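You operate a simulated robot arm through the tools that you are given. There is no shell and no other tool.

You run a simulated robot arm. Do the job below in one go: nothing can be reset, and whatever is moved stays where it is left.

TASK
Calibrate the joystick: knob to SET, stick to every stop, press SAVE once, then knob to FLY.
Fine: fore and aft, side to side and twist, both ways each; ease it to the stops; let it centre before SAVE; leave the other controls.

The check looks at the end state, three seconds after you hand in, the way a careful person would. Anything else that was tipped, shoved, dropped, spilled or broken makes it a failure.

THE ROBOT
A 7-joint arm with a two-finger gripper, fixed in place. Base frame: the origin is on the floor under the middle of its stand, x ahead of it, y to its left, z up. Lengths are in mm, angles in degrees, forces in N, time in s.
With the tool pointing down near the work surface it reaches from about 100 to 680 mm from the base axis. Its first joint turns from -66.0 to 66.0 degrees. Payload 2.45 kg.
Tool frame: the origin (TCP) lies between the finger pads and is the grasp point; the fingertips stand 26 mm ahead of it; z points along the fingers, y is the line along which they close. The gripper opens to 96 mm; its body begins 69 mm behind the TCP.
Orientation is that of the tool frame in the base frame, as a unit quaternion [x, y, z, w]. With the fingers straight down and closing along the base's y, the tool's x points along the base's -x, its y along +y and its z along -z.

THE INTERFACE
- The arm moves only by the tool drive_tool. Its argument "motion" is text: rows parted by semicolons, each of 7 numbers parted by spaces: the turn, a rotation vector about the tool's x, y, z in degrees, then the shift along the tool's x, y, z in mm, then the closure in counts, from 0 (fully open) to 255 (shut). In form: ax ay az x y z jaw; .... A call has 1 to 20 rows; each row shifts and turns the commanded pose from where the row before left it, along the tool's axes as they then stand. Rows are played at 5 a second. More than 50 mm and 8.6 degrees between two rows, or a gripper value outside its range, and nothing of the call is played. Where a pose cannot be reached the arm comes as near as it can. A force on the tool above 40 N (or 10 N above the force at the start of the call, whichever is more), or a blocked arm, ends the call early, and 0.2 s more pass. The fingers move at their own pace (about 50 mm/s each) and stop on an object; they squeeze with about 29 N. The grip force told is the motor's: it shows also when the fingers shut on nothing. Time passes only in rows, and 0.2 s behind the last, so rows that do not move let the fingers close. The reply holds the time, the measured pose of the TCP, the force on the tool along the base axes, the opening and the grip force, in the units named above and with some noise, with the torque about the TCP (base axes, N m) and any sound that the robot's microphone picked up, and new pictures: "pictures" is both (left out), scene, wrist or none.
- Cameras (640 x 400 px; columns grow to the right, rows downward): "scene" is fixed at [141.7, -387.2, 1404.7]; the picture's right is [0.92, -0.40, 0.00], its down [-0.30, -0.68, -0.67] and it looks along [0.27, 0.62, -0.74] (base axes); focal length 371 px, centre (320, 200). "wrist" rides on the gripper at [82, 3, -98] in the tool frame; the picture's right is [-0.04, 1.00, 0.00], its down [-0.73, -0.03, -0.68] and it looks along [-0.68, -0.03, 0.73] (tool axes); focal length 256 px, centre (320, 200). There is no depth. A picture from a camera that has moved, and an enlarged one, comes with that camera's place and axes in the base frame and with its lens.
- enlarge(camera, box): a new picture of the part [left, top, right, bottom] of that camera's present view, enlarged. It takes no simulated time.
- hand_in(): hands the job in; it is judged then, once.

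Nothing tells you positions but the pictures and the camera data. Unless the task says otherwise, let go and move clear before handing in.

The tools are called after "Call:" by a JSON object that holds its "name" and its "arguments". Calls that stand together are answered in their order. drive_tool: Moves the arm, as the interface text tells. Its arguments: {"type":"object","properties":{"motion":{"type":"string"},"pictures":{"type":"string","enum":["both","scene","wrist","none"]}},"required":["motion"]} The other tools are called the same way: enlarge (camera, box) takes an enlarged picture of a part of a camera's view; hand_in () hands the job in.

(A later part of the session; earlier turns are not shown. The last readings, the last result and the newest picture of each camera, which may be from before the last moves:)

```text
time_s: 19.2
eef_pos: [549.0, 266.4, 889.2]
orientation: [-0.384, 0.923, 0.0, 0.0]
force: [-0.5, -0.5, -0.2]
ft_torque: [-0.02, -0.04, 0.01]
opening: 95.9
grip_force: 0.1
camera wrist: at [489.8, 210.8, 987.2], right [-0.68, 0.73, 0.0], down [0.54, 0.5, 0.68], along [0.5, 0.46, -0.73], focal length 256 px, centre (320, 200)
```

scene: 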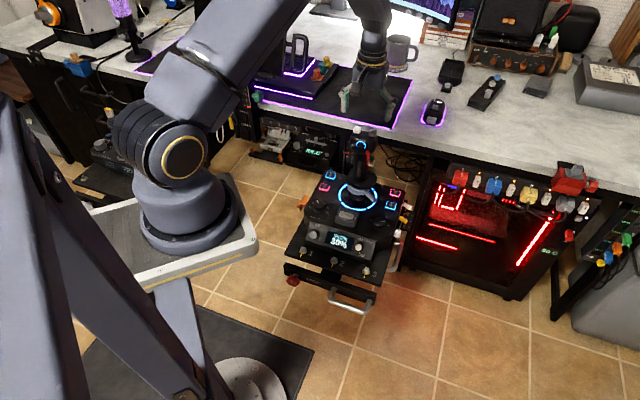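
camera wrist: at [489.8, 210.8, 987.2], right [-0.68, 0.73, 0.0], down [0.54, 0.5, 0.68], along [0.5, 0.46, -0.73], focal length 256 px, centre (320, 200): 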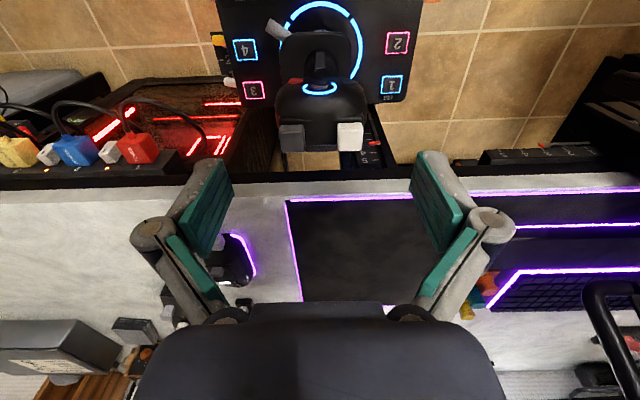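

Call:
{"name": "enlarge", "arguments": {"camera": "wrist", "box": [240, 40, 400, 170]}}

Call:
{"name": "enlarge", "arguments": {"camera": "scene", "box": [320, 70, 420, 170]}}

```text
3.08 times, centred on (320, 105) of wrist
camera zoom: at [489.8, 210.8, 987.2], right [-0.68, 0.73, 0.0], down [0.54, 0.5, 0.68], along [0.5, 0.46, -0.73], focal length 788 px, centre (320, 492)
```

zoom: 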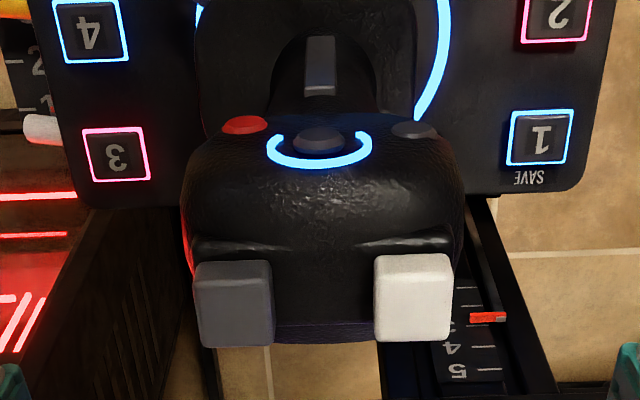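

```text
4.00 times, centred on (370, 120) of scene
camera zoom: at [141.7, -387.2, 1404.7], right [0.92, -0.4, 0.0], down [-0.3, -0.68, -0.67], along [0.27, 0.62, -0.74], focal length 1483 px, centre (120, 520)
```

zoom: 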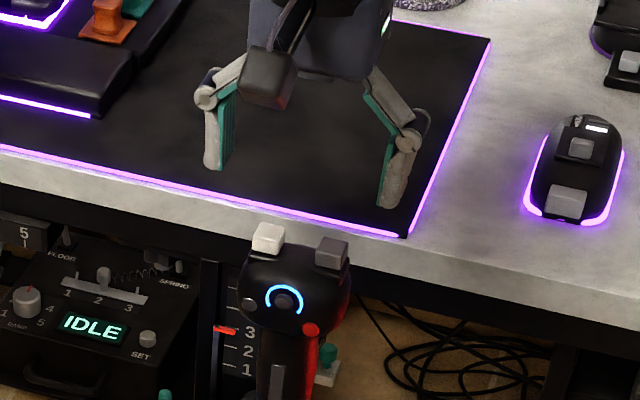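

Well aligned above the head. I'll lower the open jaws around it to about z = 795.

Call:
{"name": "drive_tool", "arguments": {"motion": "0 0 0 0 0.8 16 0; 0 0 0 0 0 16 0; 0 0 0 0 0 16 0; 0 0 0 0 0 16 0; 0 0 0 0 0 15 0; 0 0 0 0 0 15 0; 0 0 0 0 0 0 0", "pictures": "both"}}

```text
time_s: 20.8
eef_pos: [551.2, 266.7, 794.3]
orientation: [-0.384, 0.924, 0.001, 0.0]
force: [0.0, 0.4, -0.3]
ft_torque: [0.0, -0.03, 0.01]
opening: 96.1
grip_force: 0.0
camera wrist: at [489.8, 211.2, 893.0], right [-0.68, 0.73, 0.0], down [0.54, 0.5, 0.68], along [0.5, 0.46, -0.73], focal length 256 px, centre (320, 200)
```

scene: 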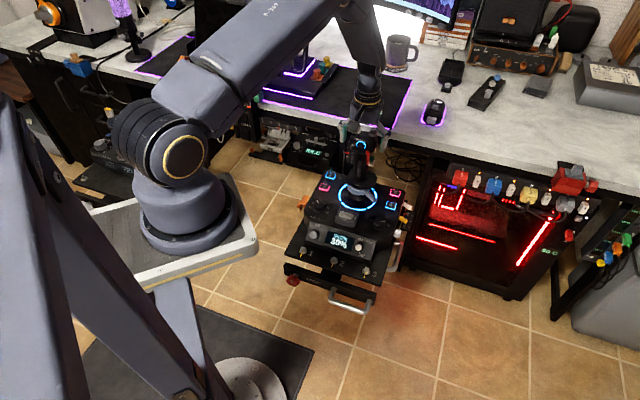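
wrist: 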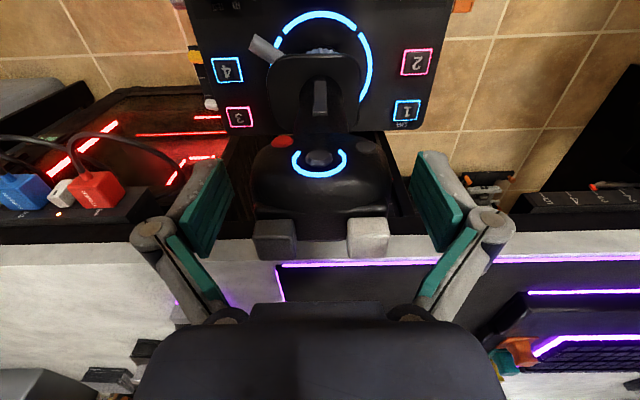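

Call:
{"name": "enlarge", "arguments": {"camera": "wrist", "box": [180, 110, 480, 290]}}

Call:
{"name": "enlarge", "arguments": {"camera": "scene", "box": [320, 90, 400, 170]}}

```text
2.13 times, centred on (330, 200) of wrist
camera zoom: at [489.8, 211.2, 893.0], right [-0.68, 0.73, 0.0], down [0.54, 0.5, 0.68], along [0.5, 0.46, -0.73], focal length 546 px, centre (299, 200)
```

zoom: 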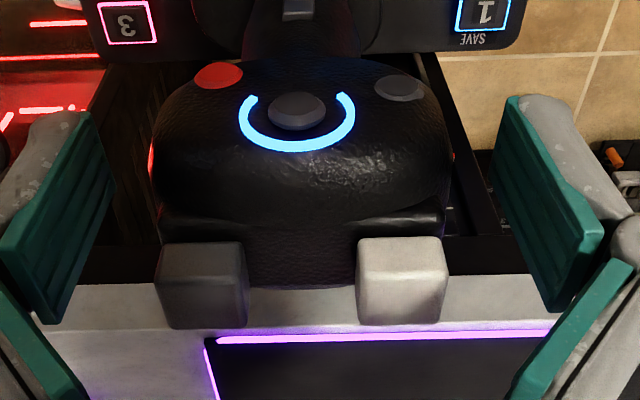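

```text
5.00 times, centred on (360, 130) of scene
camera zoom: at [141.7, -387.2, 1404.7], right [0.92, -0.4, 0.0], down [-0.3, -0.68, -0.67], along [0.27, 0.62, -0.74], focal length 1854 px, centre (120, 550)
```

zoom: 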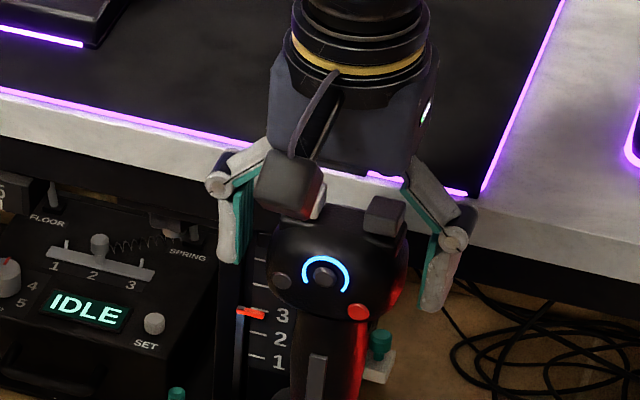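

The jaws straddle the head symmetrically with the grasp point at its widest. I'll close gently to grip it.

Call:
{"name": "drive_tool", "arguments": {"motion": "0 0 0 0 0 0 40; 0 0 0 0 0 0 60; 0 0 0 0 0 0 80; 0 0 0 0 0 0 100; 0 0 0 0 0 0 110; 0 0 0 0 0 0 110", "pictures": "both"}}

```text
time_s: 22.2
eef_pos: [549.8, 266.6, 793.7]
orientation: [-0.383, 0.924, 0.001, 0.0]
force: [-0.4, 0.2, 1.3]
ft_torque: [-0.03, 0.03, 0.06]
opening: 71.9
grip_force: 28.8
camera wrist: at [489.7, 211.1, 893.2], right [-0.68, 0.73, 0.0], down [0.54, 0.5, 0.68], along [0.5, 0.46, -0.73], focal length 256 px, centre (320, 200)
```

scene: 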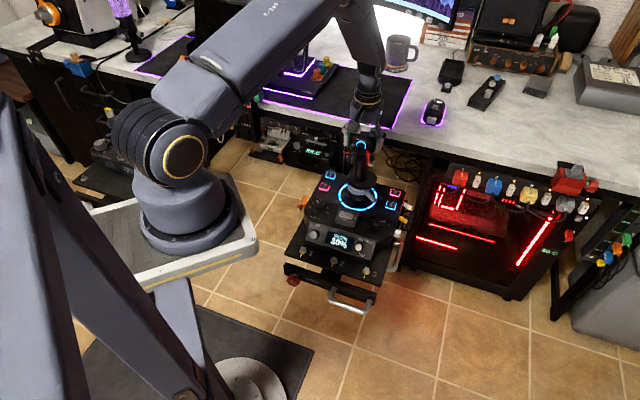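
wrist: 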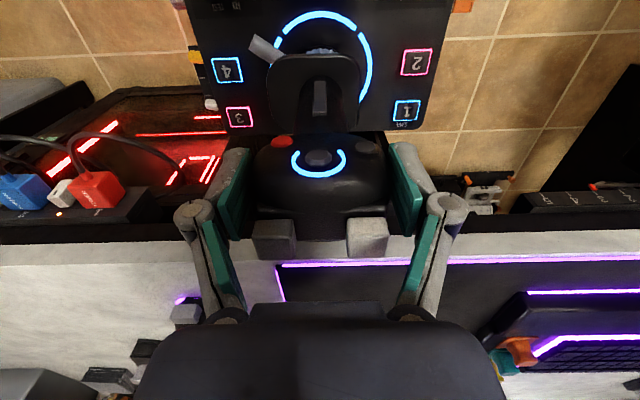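

Head gripped at 72 mm with almost no side load. I'll start easing the stick aft, tilting the tool along its arc, and watch the force.

Call:
{"name": "drive_tool", "arguments": {"motion": "0 -1 0 3.8 0 0 110; 0 -1 0 3.8 0 0 110; 0 -1 0 3.8 0 0 110; 0 -1 0 3.8 0 0 110; 0 0 0 0 0 0 110", "pictures": "both"}}

```text
time_s: 23.4
eef_pos: [539.4, 254.2, 793.8]
orientation: [-0.383, 0.923, 0.014, 0.033]
force: [1.9, -0.1, -5.4]
ft_torque: [-0.32, -0.13, -0.04]
opening: 72.2
grip_force: 28.8
camera wrist: at [473.8, 195.3, 886.0], right [-0.68, 0.73, 0.0], down [0.5, 0.46, 0.73], along [0.53, 0.5, -0.69], focal length 256 px, centre (320, 200)
```

scene: 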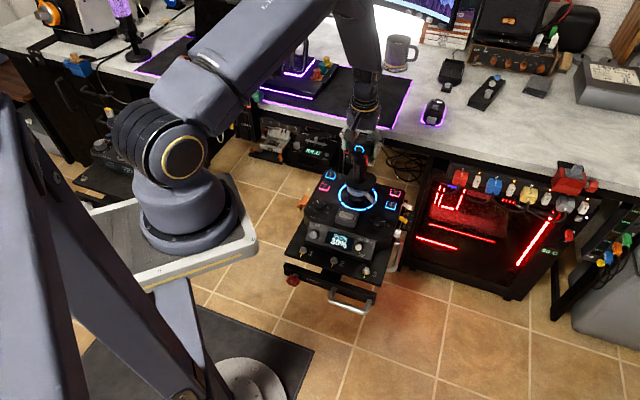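
wrist: 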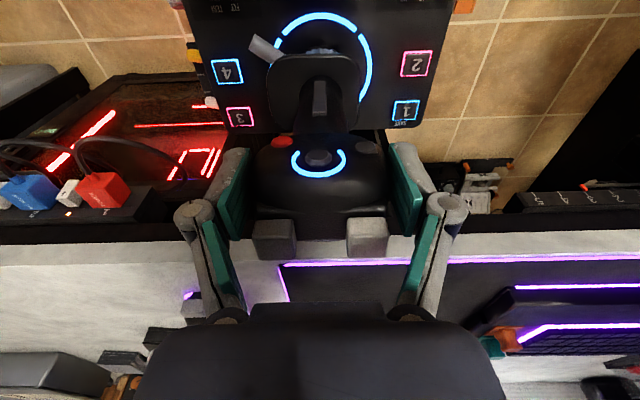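

Call:
{"name": "drive_tool", "arguments": {"motion": "0 -1 0 3.8 0 0.3 110; 0 -1 0 3.8 0 0.3 110; 0 -1 0 3.8 0 0.3 110; 0 -1 0 3.8 0 0.3 110; 0 0 0 0 0 0 110", "pictures": "wrist"}}

```text
time_s: 24.6
eef_pos: [528.0, 244.0, 792.3]
orientation: [-0.383, 0.921, 0.028, 0.064]
force: [-1.9, -1.0, -5.8]
ft_torque: [-0.56, 0.69, 0.03]
opening: 72.1
grip_force: 29.0
camera wrist: at [458.8, 180.4, 877.3], right [-0.68, 0.73, 0.01], down [0.47, 0.43, 0.77], along [0.57, 0.53, -0.63], focal length 256 px, centre (320, 200)
```

wrist: 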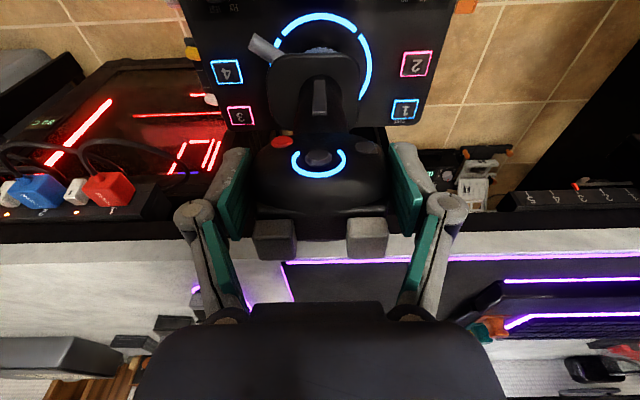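

Call:
{"name": "enlarge", "arguments": {"camera": "scene", "box": [280, 120, 420, 300]}}

Call:
{"name": "enlarge", "arguments": {"camera": "scene", "box": [310, 215, 390, 265]}}

```text
2.22 times, centred on (350, 210) of scene
camera zoom: at [141.8, -387.1, 1404.7], right [0.92, -0.4, 0.0], down [-0.3, -0.68, -0.67], along [0.27, 0.62, -0.74], focal length 824 px, centre (253, 178)
```

zoom: 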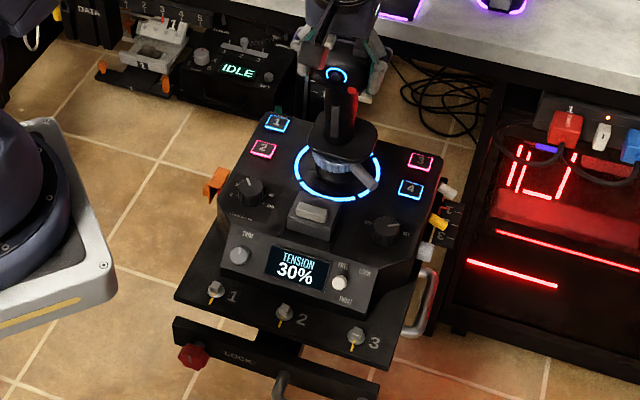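

```text
8.00 times, centred on (350, 240) of scene
camera zoom: at [141.8, -387.1, 1404.7], right [0.92, -0.4, 0.0], down [-0.3, -0.68, -0.67], along [0.27, 0.62, -0.74], focal length 2966 px, centre (80, -120)
```

zoom: 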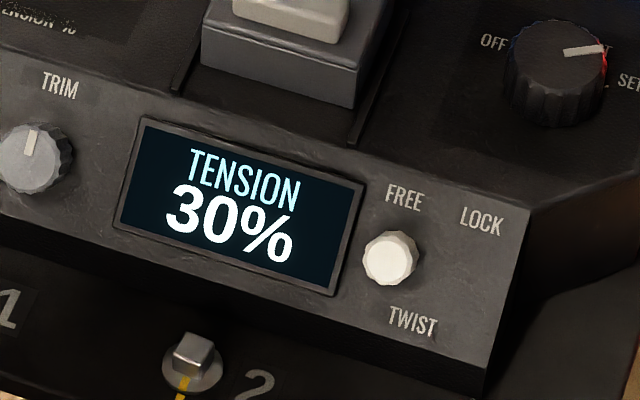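

The console is steady and the stick is following the tool (about 8° aft). I'll keep easing aft.

Call:
{"name": "drive_tool", "arguments": {"motion": "0 -1 0 3.8 0 0.3 110; 0 -1 0 3.8 0 0.3 110; 0 -1 0 3.8 0 0.3 110; 0 -1 0 3.8 0 0.3 110; 0 0 0 0 0 0 110", "pictures": "none"}}

```text
time_s: 25.8
eef_pos: [516.9, 233.7, 786.9]
orientation: [-0.381, 0.918, 0.04, 0.098]
force: [1.2, 0.3, -7.9]
ft_torque: [-0.42, 0.37, 0.01]
opening: 72.2
grip_force: 28.9
```

Call:
{"name": "drive_tool", "arguments": {"motion": "0 -1 0 3.8 0 0.5 110; 0 -1 0 3.8 0 0.5 110; 0 -1 0 3.8 0 0.5 110; 0 0 0 0 0 0 110", "pictures": "wrist"}}

```text
time_s: 26.8
eef_pos: [510.3, 226.8, 784.3]
orientation: [-0.38, 0.915, 0.051, 0.123]
force: [-3.5, -2.4, 12.2]
ft_torque: [-0.06, 0.32, 0.04]
opening: 72.1
grip_force: 29.6
camera wrist: at [433.8, 155.4, 858.3], right [-0.68, 0.73, 0.01], down [0.39, 0.35, 0.85], along [0.62, 0.58, -0.53], focal length 256 px, centre (320, 200)
```

wrist: 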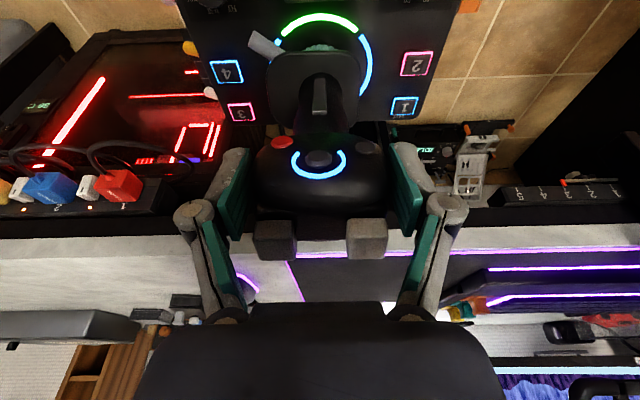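

The aft segment of the ring turned green: that stop is recorded. I'll bring the stick back to centre the same way.

Call:
{"name": "drive_tool", "arguments": {"motion": "0 1 0 -3.8 0 -0.5 110; 0 1 0 -3.8 0 -0.5 110; 0 1 0 -3.8 0 -0.5 110; 0 1.5 0 -5.7 0 -0.45 110; 0 1.5 0 -5.7 0 -0.45 110; 0 1.5 0 -5.7 0 -0.45 110; 0 1.5 0 -5.7 0 -0.45 110; 0 1.5 0 -5.7 0 -0.3 110; 0 1.5 0 -5.7 0 -0.3 110; 0 1.5 0 -5.7 0 0 110; 0 1.5 0 -5.7 0 0 110; 0 0 0 0 0 0 110", "pictures": "both"}}

```text
time_s: 29.4
eef_pos: [549.0, 266.1, 795.5]
orientation: [-0.383, 0.924, 0.0, 0.0]
force: [0.3, 0.5, -13.4]
ft_torque: [0.02, 0.05, 0.01]
opening: 72.1
grip_force: 28.6
camera wrist: at [488.6, 210.8, 894.5], right [-0.68, 0.73, 0.0], down [0.54, 0.5, 0.68], along [0.5, 0.46, -0.73], focal length 256 px, centre (320, 200)
```

scene: 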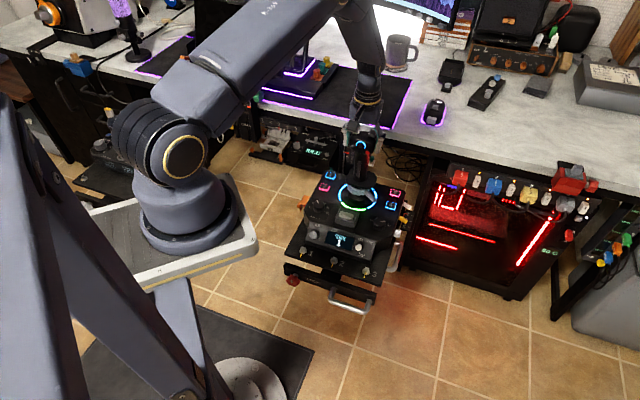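
wrist: 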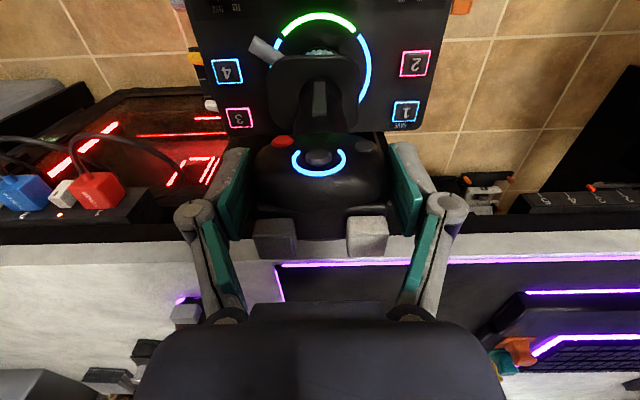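

Call:
{"name": "enlarge", "arguments": {"camera": "scene", "box": [310, 215, 390, 265]}}

Call:
{"name": "enlarge", "arguments": {"camera": "scene", "box": [320, 130, 400, 220]}}

```text
8.00 times, centred on (350, 240) of scene
camera zoom: at [142.0, -387.0, 1404.7], right [0.92, -0.4, 0.0], down [-0.3, -0.68, -0.67], along [0.27, 0.62, -0.74], focal length 2966 px, centre (80, -120)
```

zoom: 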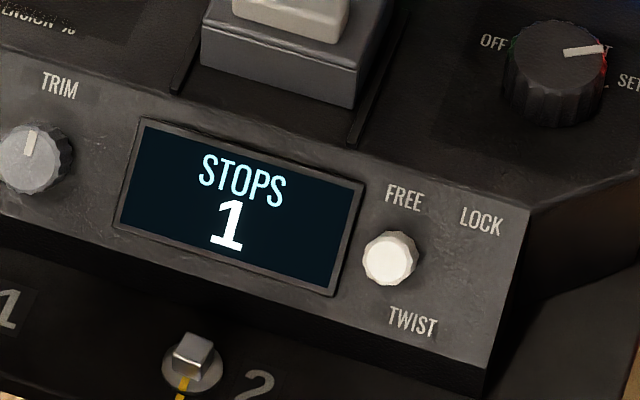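

```text
4.44 times, centred on (360, 175) of scene
camera zoom: at [142.0, -387.0, 1404.7], right [0.92, -0.4, 0.0], down [-0.3, -0.68, -0.67], along [0.27, 0.62, -0.74], focal length 1648 px, centre (142, 311)
```

zoom: 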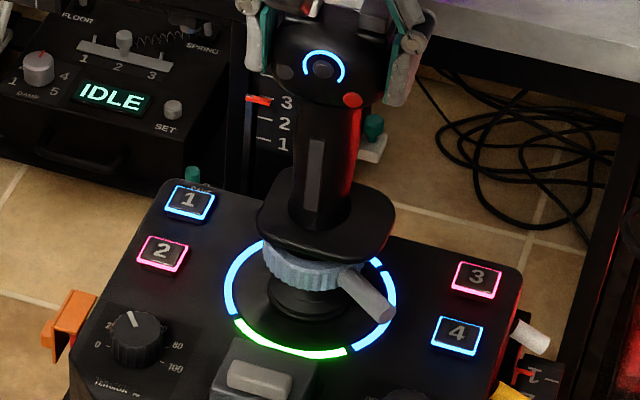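

The display reads "STOPS 1". Next is forward: same arc the other way, checking that the arm can follow that far out.

Call:
{"name": "drive_tool", "arguments": {"motion": "0 0 0 0 0 1.5 110; 0 1 0 -3.8 0 -0.2 110; 0 1 0 -3.8 0 -0.2 110; 0 1 0 -3.8 0 -0.2 110; 0 1 0 -3.8 0 -0.2 110; 0 1 0 -3.8 0 -0.2 110; 0 1 0 -3.8 0 -0.2 110; 0 0 0 0 0 0 110", "pictures": "none"}}

```text
time_s: 31.2
eef_pos: [565.7, 282.2, 795.7]
orientation: [-0.383, 0.922, -0.019, -0.047]
force: [2.7, 2.7, 7.3]
ft_torque: [0.5, -0.59, 0.0]
opening: 72.2
grip_force: 28.7
```

Call:
{"name": "drive_tool", "arguments": {"motion": "0 1 0 -3.8 0 -0.4 110; 0 1 0 -3.8 0 -0.4 110; 0 1 0 -3.8 0 -0.4 110; 0 1 0 -3.8 0 -0.4 110; 0 1 0 -3.8 0 -0.4 110; 0 0 0 0 0 0 110", "pictures": "wrist"}}

```text
time_s: 32.6
eef_pos: [578.3, 294.6, 794.3]
orientation: [-0.381, 0.92, -0.036, -0.087]
force: [1.7, 2.9, 5.2]
ft_torque: [0.46, -0.5, -0.04]
opening: 71.9
grip_force: 28.7
camera wrist: at [532.6, 254.4, 906.4], right [-0.68, 0.73, -0.01], down [0.62, 0.58, 0.53], along [0.39, 0.35, -0.85], focal length 256 px, centre (320, 200)
```

wrist: 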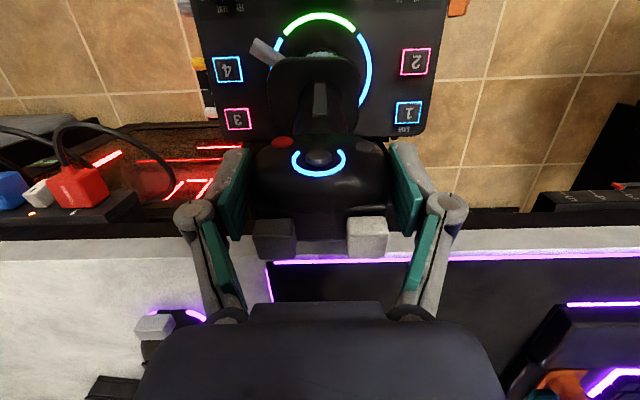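

Call:
{"name": "drive_tool", "arguments": {"motion": "0 1 0 -3.8 0 -0.3 110; 0 1 0 -3.8 0 -0.3 110; 0 1 0 -3.8 0 -0.3 110; 0 0 0 0 0 0 110", "pictures": "both"}}

```text
time_s: 33.6
eef_pos: [579.5, 299.6, 795.1]
orientation: [-0.38, 0.917, -0.046, -0.112]
force: [2.2, 0.3, -1.7]
ft_torque: [0.42, -0.71, 0.03]
opening: 72.2
grip_force: 29.2
out of reach, approached as far as the arm can: row 3
camera wrist: at [538.5, 262.2, 909.1], right [-0.68, 0.73, -0.01], down [0.64, 0.6, 0.48], along [0.36, 0.32, -0.88], focal length 256 px, centre (320, 200)
```

scene: 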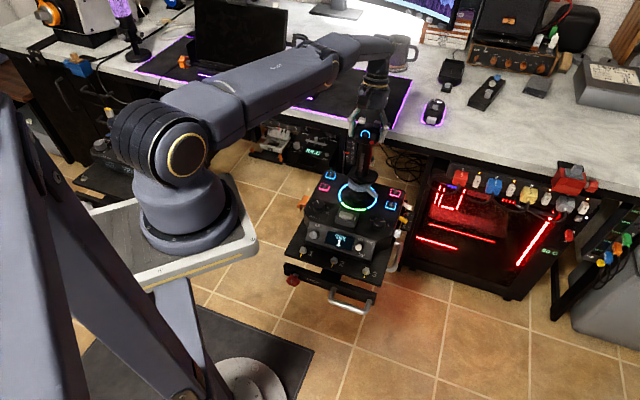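
wrist: 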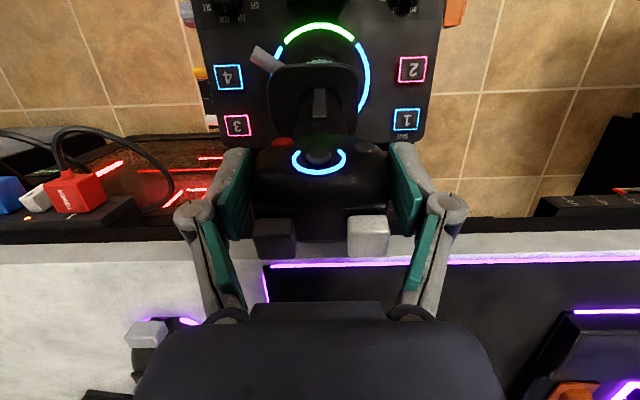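

The tilt put the wrist out of reach at about 13°. I'll let the tool come back upright, with the pads pivoting on the head, and then push the last bit forward.

Call:
{"name": "drive_tool", "arguments": {"motion": "0 -1.5 0 0 0 0 110; 0 -1.5 0 0 0 0 110; 0 -1.5 0 0 0 0 110; 0 -1.5 0 0 0 0 110; 0 0 0 0 0 0 110", "pictures": "wrist"}}

```text
time_s: 34.8
eef_pos: [578.8, 298.1, 794.6]
orientation: [-0.382, 0.921, -0.027, -0.065]
force: [-3.5, -3.9, -1.6]
ft_torque: [-0.66, 0.7, -0.01]
opening: 72.2
grip_force: 29.7
camera wrist: at [530.1, 253.6, 902.9], right [-0.68, 0.73, -0.01], down [0.6, 0.56, 0.57], along [0.42, 0.38, -0.82], focal length 256 px, centre (320, 200)
```

wrist: 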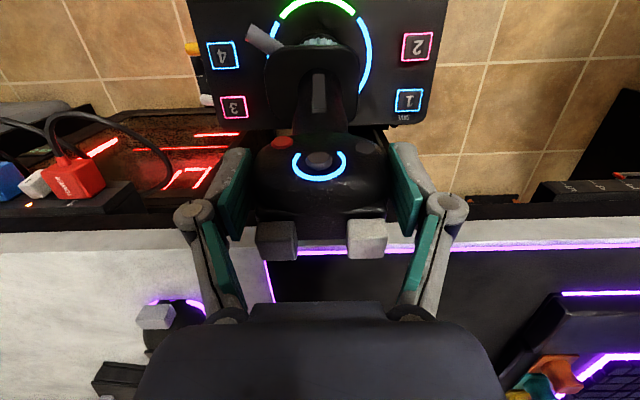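

Call:
{"name": "drive_tool", "arguments": {"motion": "0 -1.5 0 -1 0 0 110; 0 -1.5 0 -1 0 0 110; 0 -1.5 0 -1 0 0 110; 0 -1.5 0 -1 0 0 110; 0 0 0 0 0 0 110", "pictures": "wrist"}}

```text
time_s: 36.0
eef_pos: [584.9, 301.3, 794.6]
orientation: [-0.383, 0.923, -0.007, -0.016]
force: [-3.0, -3.8, -0.8]
ft_torque: [-0.68, 0.59, 0.03]
opening: 72.4
grip_force: 29.0
camera wrist: at [525.5, 248.6, 895.4], right [-0.68, 0.73, 0.0], down [0.55, 0.51, 0.65], along [0.48, 0.44, -0.76], focal length 256 px, centre (320, 200)
```

wrist: 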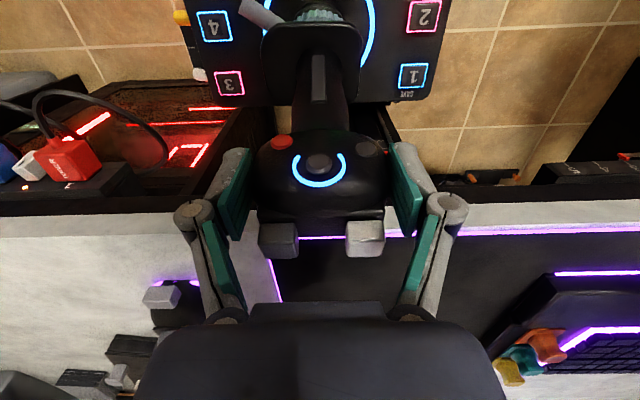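

Call:
{"name": "drive_tool", "arguments": {"motion": "0 0 0 -2 0 0.35 110; 0 0 0 -2 0 0.35 110; 0 0 0 -2 0 0.35 110; 0 0 0 0 0 0 110", "pictures": "both"}}

```text
time_s: 37.0
eef_pos: [588.4, 305.7, 793.4]
orientation: [-0.383, 0.923, -0.006, -0.015]
force: [-3.5, -4.1, 1.7]
ft_torque: [-0.7, 0.62, 0.01]
opening: 72.2
grip_force: 29.5
camera wrist: at [529.6, 252.9, 894.4], right [-0.68, 0.73, 0.0], down [0.55, 0.51, 0.65], along [0.48, 0.44, -0.76], focal length 256 px, centre (320, 200)
```

scene: 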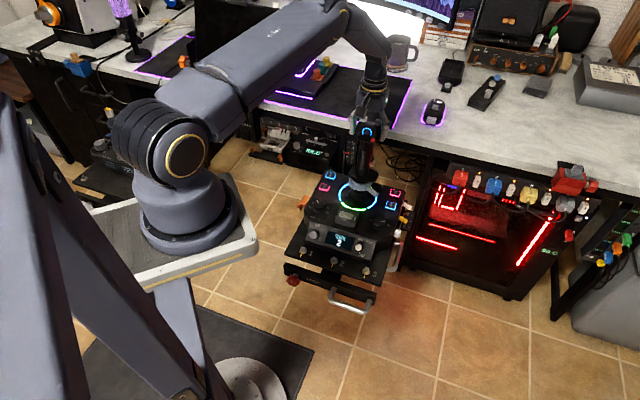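
wrist: 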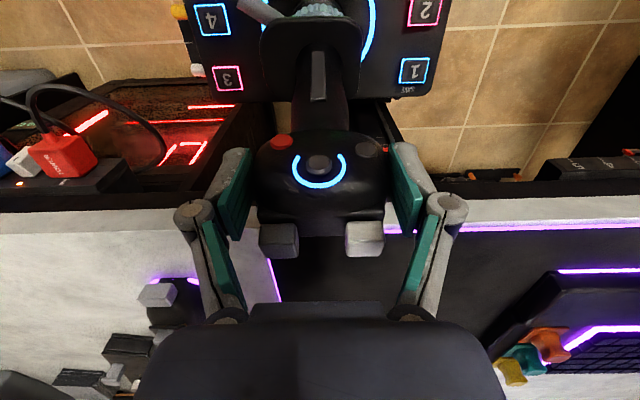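

Call:
{"name": "enlarge", "arguments": {"camera": "scene", "box": [310, 170, 410, 260]}}

```text
4.44 times, centred on (360, 215) of scene
camera zoom: at [141.6, -387.3, 1404.7], right [0.92, -0.4, 0.0], down [-0.3, -0.68, -0.67], along [0.27, 0.62, -0.74], focal length 1648 px, centre (142, 133)
```

zoom: 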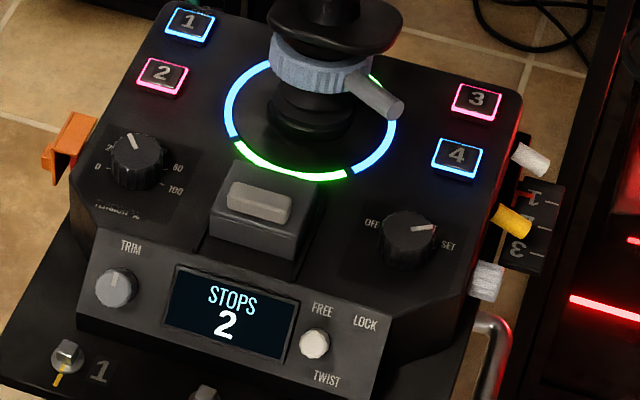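

"STOPS 2": the forward stop is recorded. Returning the stick to centre with the tool upright.

Call:
{"name": "drive_tool", "arguments": {"motion": "0 -0.2 0 5 0 -0.5 110; 0 -0.2 0 5 0 -0.5 110; 0 -0.2 0 5 0 -0.5 110; 0 -0.2 0 5 0 -0.3 110; 0 -0.2 0 5 0 -0.2 110; 0 -0.2 0 5 0 -0.1 110; 0 -0.2 0 5 0 0 110; 0 -0.2 0 5 0 0 110; 0 -0.2 0 5 0 0.1 110; 0 -0.1 0 5 0 0.2 110; 0 0 0 5 0 0.3 110; 0 0 0 0 0 0 110", "pictures": "wrist"}}

```text
time_s: 39.6
eef_pos: [549.1, 266.8, 795.8]
orientation: [-0.383, 0.924, 0.0, -0.001]
force: [1.1, 1.7, 3.2]
ft_torque: [0.59, -0.43, 0.0]
opening: 71.7
grip_force: 29.3
camera wrist: at [488.0, 212.0, 893.7], right [-0.68, 0.73, 0.0], down [0.54, 0.5, 0.68], along [0.5, 0.46, -0.73], focal length 256 px, centre (320, 200)
```

wrist: 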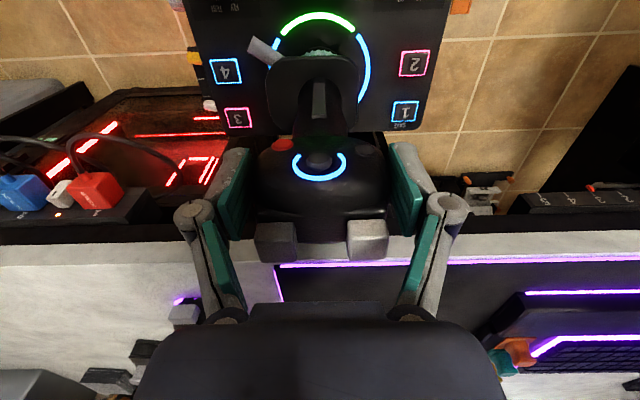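

Centred again. Now the left side: tilting and shifting along the lateral arc.

Call:
{"name": "drive_tool", "arguments": {"motion": "1 0 0 0 3.8 0 110; 1 0 0 0 3.8 0 110; 1 0 0 0 3.8 0 110; 1 0 0 0 3.8 0 110; 1 0 0 0 3.8 0 110; 0 0 0 0 0 0 110", "pictures": "none"}}

Call:
{"name": "drive_tool", "arguments": {"motion": "1 0 0 0 3.8 0 110; 1 0 0 0 3.8 0 110; 1 0 0 0 3.8 0 110; 1 0 0 0 3.8 0 110; 0 0 0 0 0 0 110", "pictures": "wrist"}}

```text
time_s: 41.0
eef_pos: [534.7, 281.1, 794.2]
orientation: [-0.383, 0.923, -0.04, 0.015]
force: [-1.0, 1.8, 0.3]
ft_torque: [0.62, 0.35, 0.04]
opening: 72.0
grip_force: 29.0
```

```text
time_s: 42.2
eef_pos: [523.1, 290.7, 792.0]
orientation: [-0.381, 0.921, -0.073, 0.03]
force: [-1.9, -0.6, -2.4]
ft_torque: [0.01, 0.45, -0.04]
opening: 72.2
grip_force: 29.1
camera wrist: at [453.2, 246.8, 889.7], right [-0.67, 0.73, -0.16], down [0.46, 0.57, 0.67], along [0.58, 0.38, -0.72], focal length 256 px, centre (320, 200)
```

wrist: 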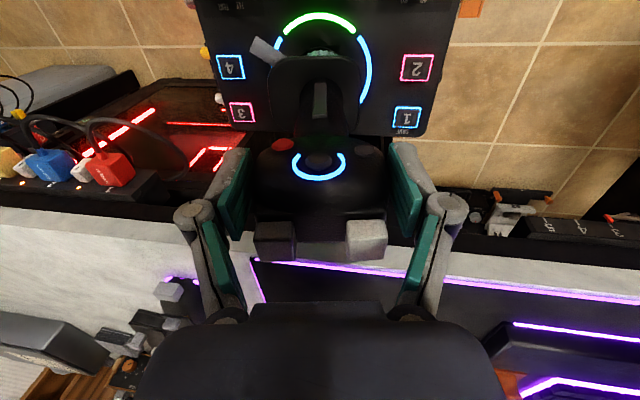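

Call:
{"name": "drive_tool", "arguments": {"motion": "1 0 0 0 3.8 0 110; 1 0 0 0 3.8 0 110; 1 0 0 0 3.8 0 110; 1 0 0 0 3.8 0 110; 0 0 0 0 0 0 110", "pictures": "wrist"}}

```text
time_s: 43.4
eef_pos: [514.7, 300.8, 791.0]
orientation: [-0.381, 0.918, -0.105, 0.042]
force: [0.7, -1.3, -6.6]
ft_torque: [0.11, 0.5, -0.04]
opening: 72.2
grip_force: 28.9
camera wrist: at [437.9, 262.0, 885.5], right [-0.66, 0.72, -0.22], down [0.43, 0.61, 0.67], along [0.61, 0.34, -0.71], focal length 256 px, centre (320, 200)
```

wrist: 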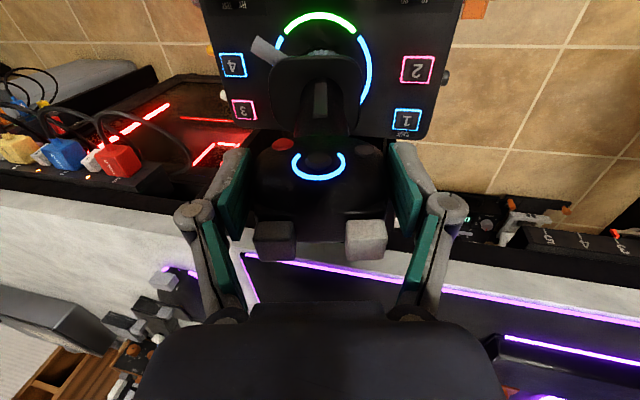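

Call:
{"name": "drive_tool", "arguments": {"motion": "1 0 0 0 3.8 0.3 110; 0.7 0 0 0 2.7 0.3 110; 0 0 0 0 0 0 110", "pictures": "wrist"}}

```text
time_s: 44.2
eef_pos: [510.1, 305.5, 788.6]
orientation: [-0.38, 0.916, -0.118, 0.048]
force: [-3.6, -2.2, 0.0]
ft_torque: [-0.27, 0.78, -0.17]
opening: 72.1
grip_force: 29.1
camera wrist: at [431.5, 268.6, 883.2], right [-0.66, 0.71, -0.25], down [0.42, 0.62, 0.66], along [0.63, 0.33, -0.7], focal length 256 px, centre (320, 200)
```

wrist: 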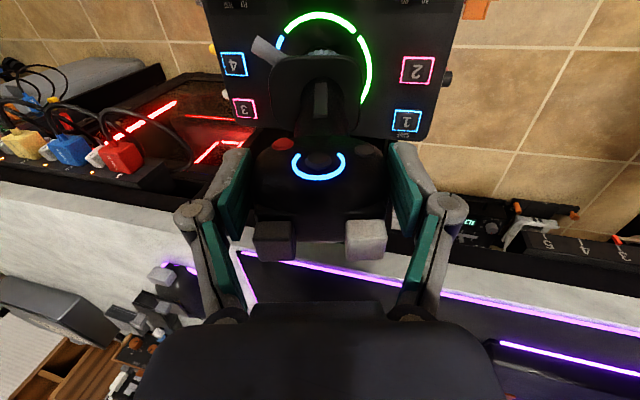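

Left stop recorded (segment green). Returning to centre, then on to the right.

Call:
{"name": "drive_tool", "arguments": {"motion": "-0.7 0 0 0 -2.7 -0.3 110; -1 0 0 0 -3.8 -0.3 110; -1 0 0 0 -3.8 0 110; -1.5 0 0 0 -5.7 0 110; -1.5 0 0 0 -5.7 0 110; -1.5 0 0 0 -5.7 0 110; -1.5 0 0 0 -5.7 0 110; -1.5 0 0 0 -5.7 0 110; -1.5 0 0 0 -5.7 0 110; -1.5 0 0 0 -5.7 0 110; -1.5 0 0 0 -5.7 0 110; 0 0 0 0 0 0 110", "pictures": "none"}}

```text
time_s: 46.8
eef_pos: [549.1, 266.7, 796.4]
orientation: [-0.383, 0.924, 0.001, 0.0]
force: [3.0, 0.8, -7.9]
ft_torque: [0.01, -0.36, -0.03]
opening: 71.7
grip_force: 29.1
```

Call:
{"name": "drive_tool", "arguments": {"motion": "0 0 0 0 0 0.6 110; -1 0 0 0 -3.8 0 110; -1 0 0 0 -3.8 0 110; -1 0 0 0 -3.8 0 110; -1 0 0 0 -3.8 0 110; -1 0 0 0 -3.8 0 110; -1 0 0 0 -3.8 0 110; 0 0 0 0 0 0 110", "pictures": "none"}}

Call:
{"name": "drive_tool", "arguments": {"motion": "-1 0 0 0 -3.8 0 110; -1 0 0 0 -3.8 0 110; -1 0 0 0 -3.8 0 110; -1 0 0 0 -3.8 0 110; -1 0 0 0 -3.8 0 110; -1 0 0 0 -3.8 0 110; 0 0 0 0 0 0 110", "pictures": "wrist"}}

```text
time_s: 48.6
eef_pos: [566.4, 250.8, 795.0]
orientation: [-0.383, 0.922, 0.049, -0.02]
force: [0.1, -2.0, 0.0]
ft_torque: [-0.56, -0.29, -0.01]
opening: 72.3
grip_force: 29.0
```

```text
time_s: 50.2
eef_pos: [580.7, 235.4, 792.4]
orientation: [-0.381, 0.919, 0.097, -0.04]
force: [2.8, -1.9, 0.2]
ft_torque: [-0.31, -0.7, -0.06]
opening: 71.9
grip_force: 29.4
camera wrist: at [535.1, 165.3, 888.8], right [-0.66, 0.72, 0.21], down [0.64, 0.4, 0.66], along [0.39, 0.57, -0.72], focal length 256 px, centre (320, 200)
```

wrist: 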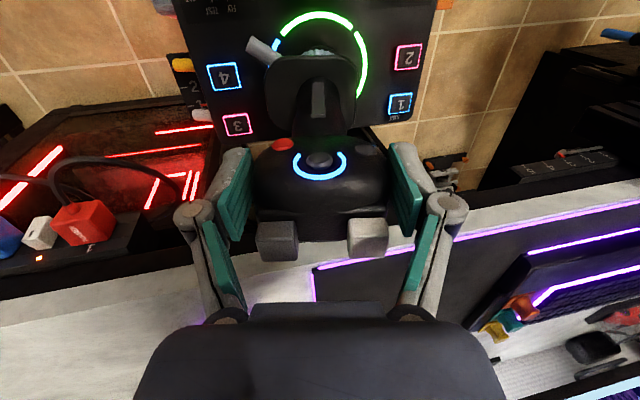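

Call:
{"name": "drive_tool", "arguments": {"motion": "-1 0 0 0 -3.8 0 110; -1 0 0 0 -3.8 0.2 110; 0 0 0 0 0 0 110", "pictures": "wrist"}}

```text
time_s: 51.0
eef_pos: [585.0, 230.3, 790.6]
orientation: [-0.379, 0.917, 0.113, -0.046]
force: [2.3, -2.8, 7.2]
ft_torque: [-0.44, -0.38, 0.0]
opening: 72.0
grip_force: 29.1
camera wrist: at [542.6, 157.8, 886.6], right [-0.66, 0.71, 0.24], down [0.66, 0.38, 0.65], along [0.37, 0.59, -0.72], focal length 256 px, centre (320, 200)
```

wrist: 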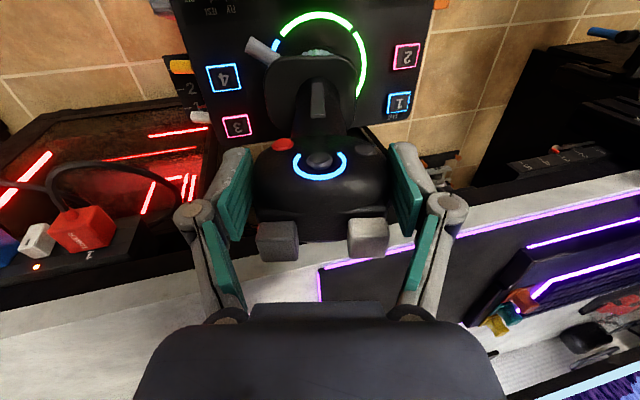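

Call:
{"name": "drive_tool", "arguments": {"motion": "-0.7 0 0 0 -2.7 0 110; -0.5 0 0 0 -2 0 110; 0 0 0 0 0 0 110", "pictures": "wrist"}}

```text
time_s: 51.8
eef_pos: [588.9, 225.3, 788.3]
orientation: [-0.381, 0.915, 0.122, -0.05]
force: [0.3, -4.8, 15.1]
ft_torque: [-0.39, 0.15, 0.07]
opening: 72.1
grip_force: 28.9
camera wrist: at [547.5, 153.4, 884.9], right [-0.65, 0.71, 0.26], down [0.66, 0.37, 0.65], along [0.36, 0.6, -0.72], focal length 256 px, centre (320, 200)
```

wrist: 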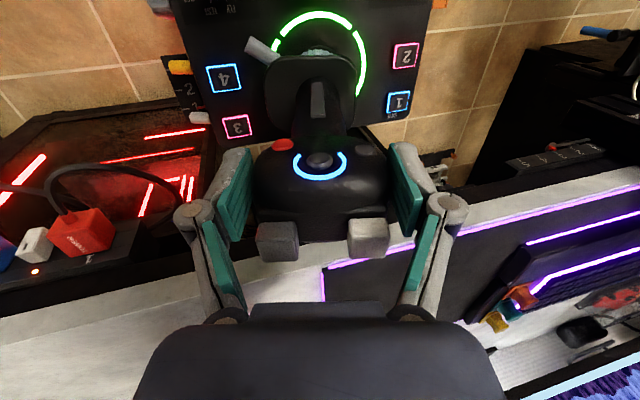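

Call:
{"name": "enlarge", "arguments": {"camera": "wrist", "box": [220, 0, 420, 120]}}

Call:
{"name": "enlarge", "arguments": {"camera": "scene", "box": [310, 170, 410, 260]}}

```text
3.20 times, centred on (320, 60) of wrist
camera zoom: at [547.5, 153.4, 884.9], right [-0.65, 0.71, 0.26], down [0.66, 0.37, 0.65], along [0.36, 0.6, -0.72], focal length 819 px, centre (320, 648)
```

zoom: 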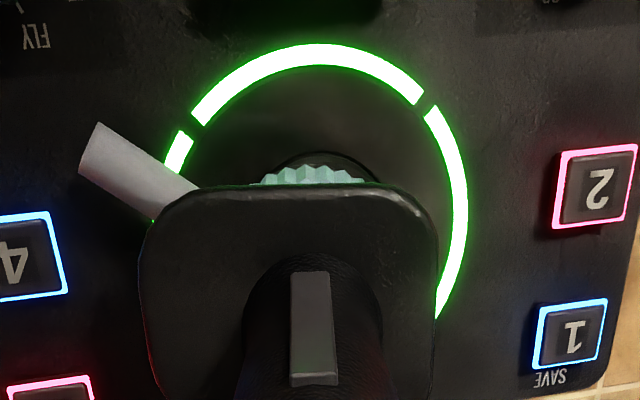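

```text
4.44 times, centred on (360, 215) of scene
camera zoom: at [141.4, -387.4, 1404.7], right [0.92, -0.4, 0.0], down [-0.3, -0.68, -0.67], along [0.27, 0.62, -0.74], focal length 1648 px, centre (142, 133)
```

zoom: 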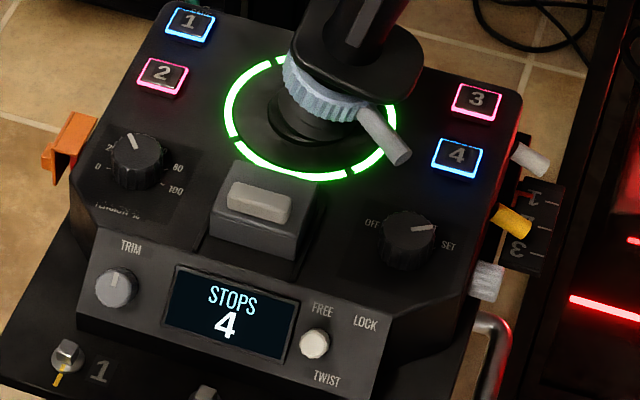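

"STOPS 4", all four ring segments green. Back to centre, then the twist.

Call:
{"name": "drive_tool", "arguments": {"motion": "0.5 0 0 0 2 0 110; 0.7 0 0 0 2.7 0 110; 1.4 0 0 0 5.32 -0.2 110; 1.4 0 0 0 5.32 0 110; 1.4 0 0 0 5.32 0 110; 1.4 0 0 0 5.32 0 110; 1.4 0 0 0 5.32 0 110; 1.4 0 0 0 5.32 0 110; 1.4 0 0 0 5.32 0 110; 1.4 0 0 0 5.32 0 110; 1.4 0 0 0 5.32 0 110; 1.4 0 0 0 5.32 0 110; 0 0 0 0 0 0 110", "pictures": "both"}}

```text
time_s: 54.6
eef_pos: [549.1, 267.7, 796.9]
orientation: [-0.384, 0.923, -0.001, -0.001]
force: [-0.9, 0.2, -10.1]
ft_torque: [0.04, 0.29, 0.07]
opening: 72.1
grip_force: 28.9
camera wrist: at [488.0, 211.3, 895.1], right [-0.68, 0.73, 0.0], down [0.54, 0.5, 0.68], along [0.5, 0.46, -0.74], focal length 256 px, centre (320, 200)
```

scene: 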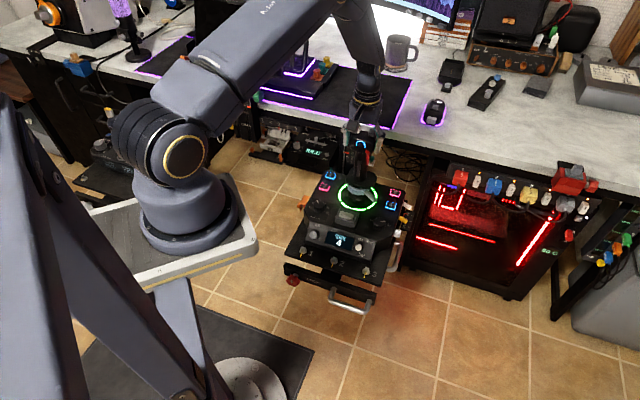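
wrist: 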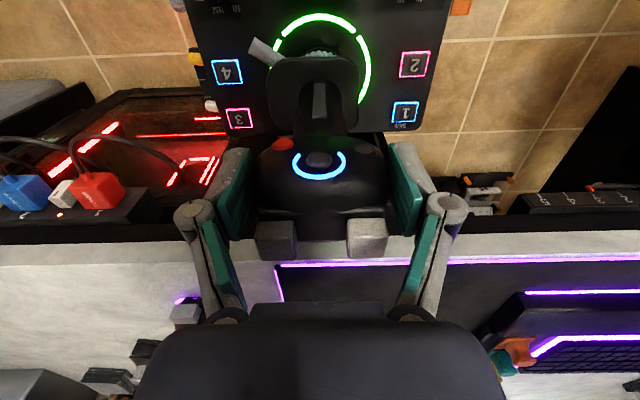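

Now the twist, FREE already selected. I'll turn the head clockwise in small steps about the stick axis, which is about 13 mm ahead of the grasp point.

Call:
{"name": "drive_tool", "arguments": {"motion": "0 0 0 0 0 0.8 110; 0 0 2 0 0.45 0 110; 0 0 2 0 0.45 0 110; 0 0 2 0 0.45 0 110; 0 0 2 0 0.45 0 110; 0 0 0 0 0 0 110", "pictures": "wrist"}}

```text
time_s: 56.0
eef_pos: [547.7, 268.4, 796.3]
orientation: [-0.318, 0.948, 0.0, -0.001]
force: [-2.4, -1.7, -1.2]
ft_torque: [-0.62, 0.55, 0.09]
opening: 71.9
grip_force: 29.1
camera wrist: at [480.0, 222.1, 894.9], right [-0.57, 0.82, 0.0], down [0.6, 0.42, 0.68], along [0.56, 0.39, -0.73], focal length 256 px, centre (320, 200)
```

wrist: 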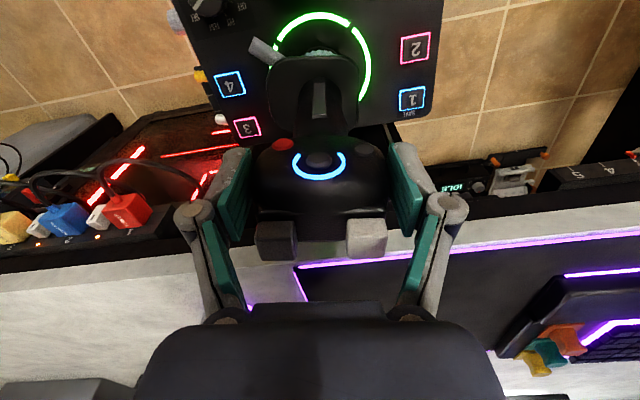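

Call:
{"name": "drive_tool", "arguments": {"motion": "0 0 2 0 0.45 0 110; 0 0 2 0 0.45 0 110; 0 0 2 0 0.45 0 110; 0 0 0 0 0 0 110", "pictures": "both"}}

```text
time_s: 57.0
eef_pos: [546.2, 270.3, 797.9]
orientation: [-0.268, 0.963, -0.001, 0.001]
force: [0.1, 0.0, -0.1]
ft_torque: [0.04, -0.05, 0.69]
opening: 72.3
grip_force: 28.8
camera wrist: at [474.5, 231.3, 894.8], right [-0.48, 0.88, 0.0], down [0.64, 0.35, 0.68], along [0.6, 0.33, -0.73], focal length 256 px, centre (320, 200)
```

scene: 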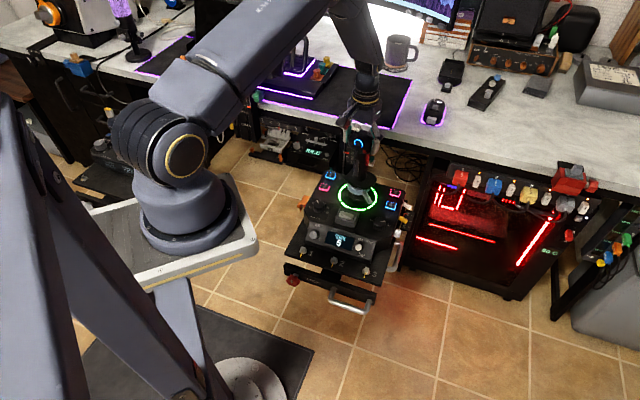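
wrist: 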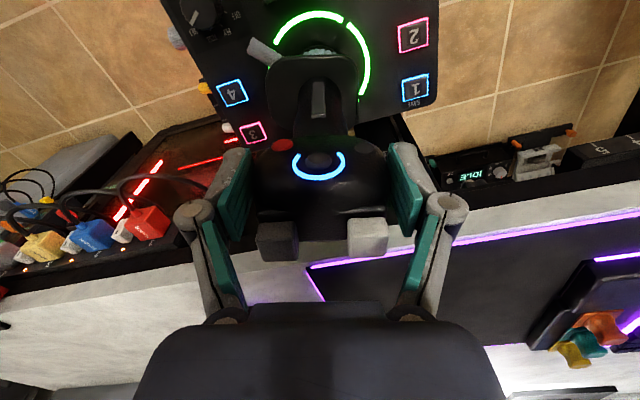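

Call:
{"name": "enlarge", "arguments": {"camera": "scene", "box": [310, 170, 410, 260]}}

```text
4.44 times, centred on (360, 215) of scene
camera zoom: at [141.7, -387.2, 1404.7], right [0.92, -0.4, 0.0], down [-0.3, -0.68, -0.67], along [0.27, 0.62, -0.74], focal length 1648 px, centre (142, 133)
```

zoom: 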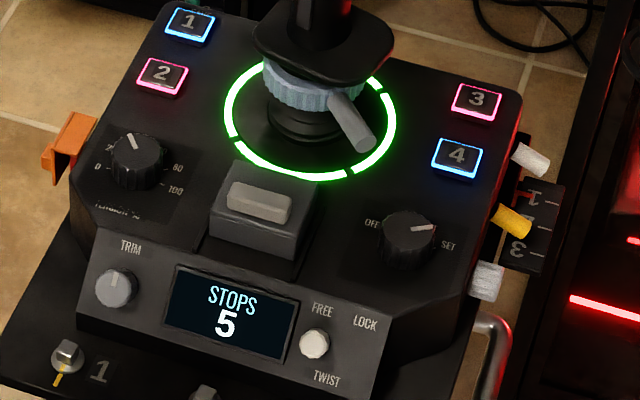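

"STOPS 5": clockwise twist recorded. Now back through centre and counter-clockwise.

Call:
{"name": "drive_tool", "arguments": {"motion": "0 0 -2 0 -0.45 0 110; 0 0 -2 0 -0.45 0 110; 0 0 -2 0 -0.45 0 110; 0 0 -2 0 -0.45 0 110; 0 0 -2 0 -0.45 0 110; 0 0 -2 0 -0.45 0 110; 0 0 -2 0 -0.45 0 110; 0 0 0 0 0 0 110; 0 0 -2 0 -0.45 0 110; 0 0 -2 0 -0.45 0 110; 0 0 -2 0 -0.45 0 110; 0 0 -2 0 -0.45 0 110; 0 0 -2 0 -0.45 0 110; 0 0 0 0 0 0 110", "pictures": "none"}}

Call:
{"name": "drive_tool", "arguments": {"motion": "0 0 -2 0 -0.45 0 110; 0 0 -1.5 0 -0.34 0 110; 0 0 0 0 0 0 110", "pictures": "both"}}

```text
time_s: 60.0
eef_pos: [550.7, 263.7, 796.7]
orientation: [-0.462, 0.887, 0.0, 0.0]
force: [0.2, 0.3, 6.9]
ft_torque: [0.23, -0.1, -0.08]
opening: 72.1
grip_force: 28.9
```

```text
time_s: 60.8
eef_pos: [550.7, 264.2, 796.6]
orientation: [-0.489, 0.872, -0.001, -0.001]
force: [-0.4, -1.8, 7.5]
ft_torque: [-0.26, -0.03, -0.63]
opening: 72.0
grip_force: 28.6
camera wrist: at [505.5, 196.9, 894.6], right [-0.83, 0.56, 0.0], down [0.41, 0.61, 0.68], along [0.38, 0.56, -0.74], focal length 256 px, centre (320, 200)
```

scene: 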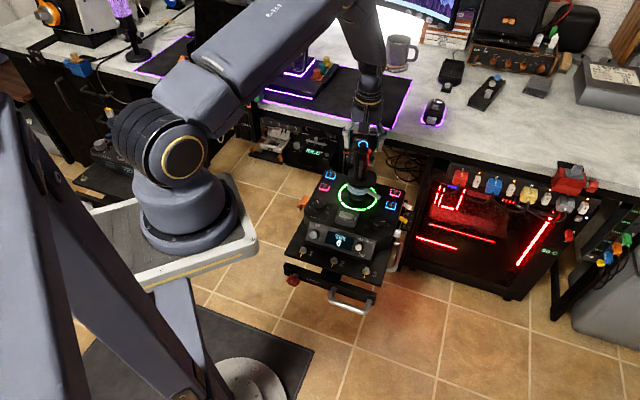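
wrist: 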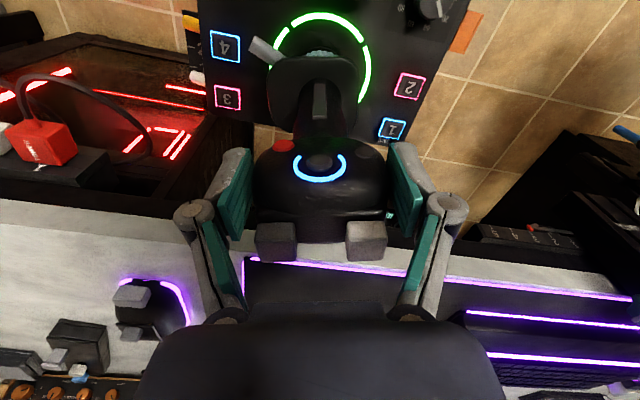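

Call:
{"name": "enlarge", "arguments": {"camera": "scene", "box": [310, 170, 410, 260]}}

```text
4.44 times, centred on (360, 215) of scene
camera zoom: at [141.6, -387.3, 1404.7], right [0.92, -0.4, 0.0], down [-0.3, -0.68, -0.67], along [0.27, 0.62, -0.74], focal length 1648 px, centre (142, 133)
```

zoom: 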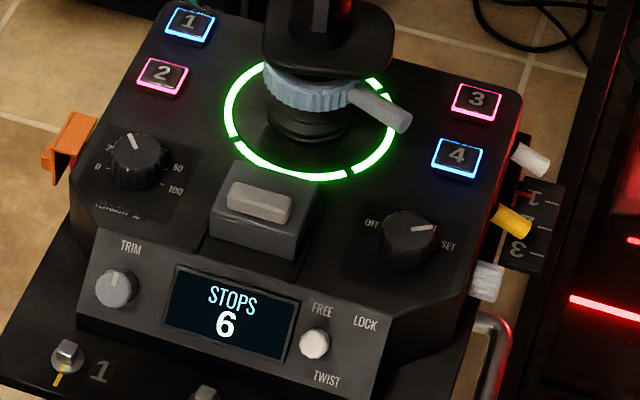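

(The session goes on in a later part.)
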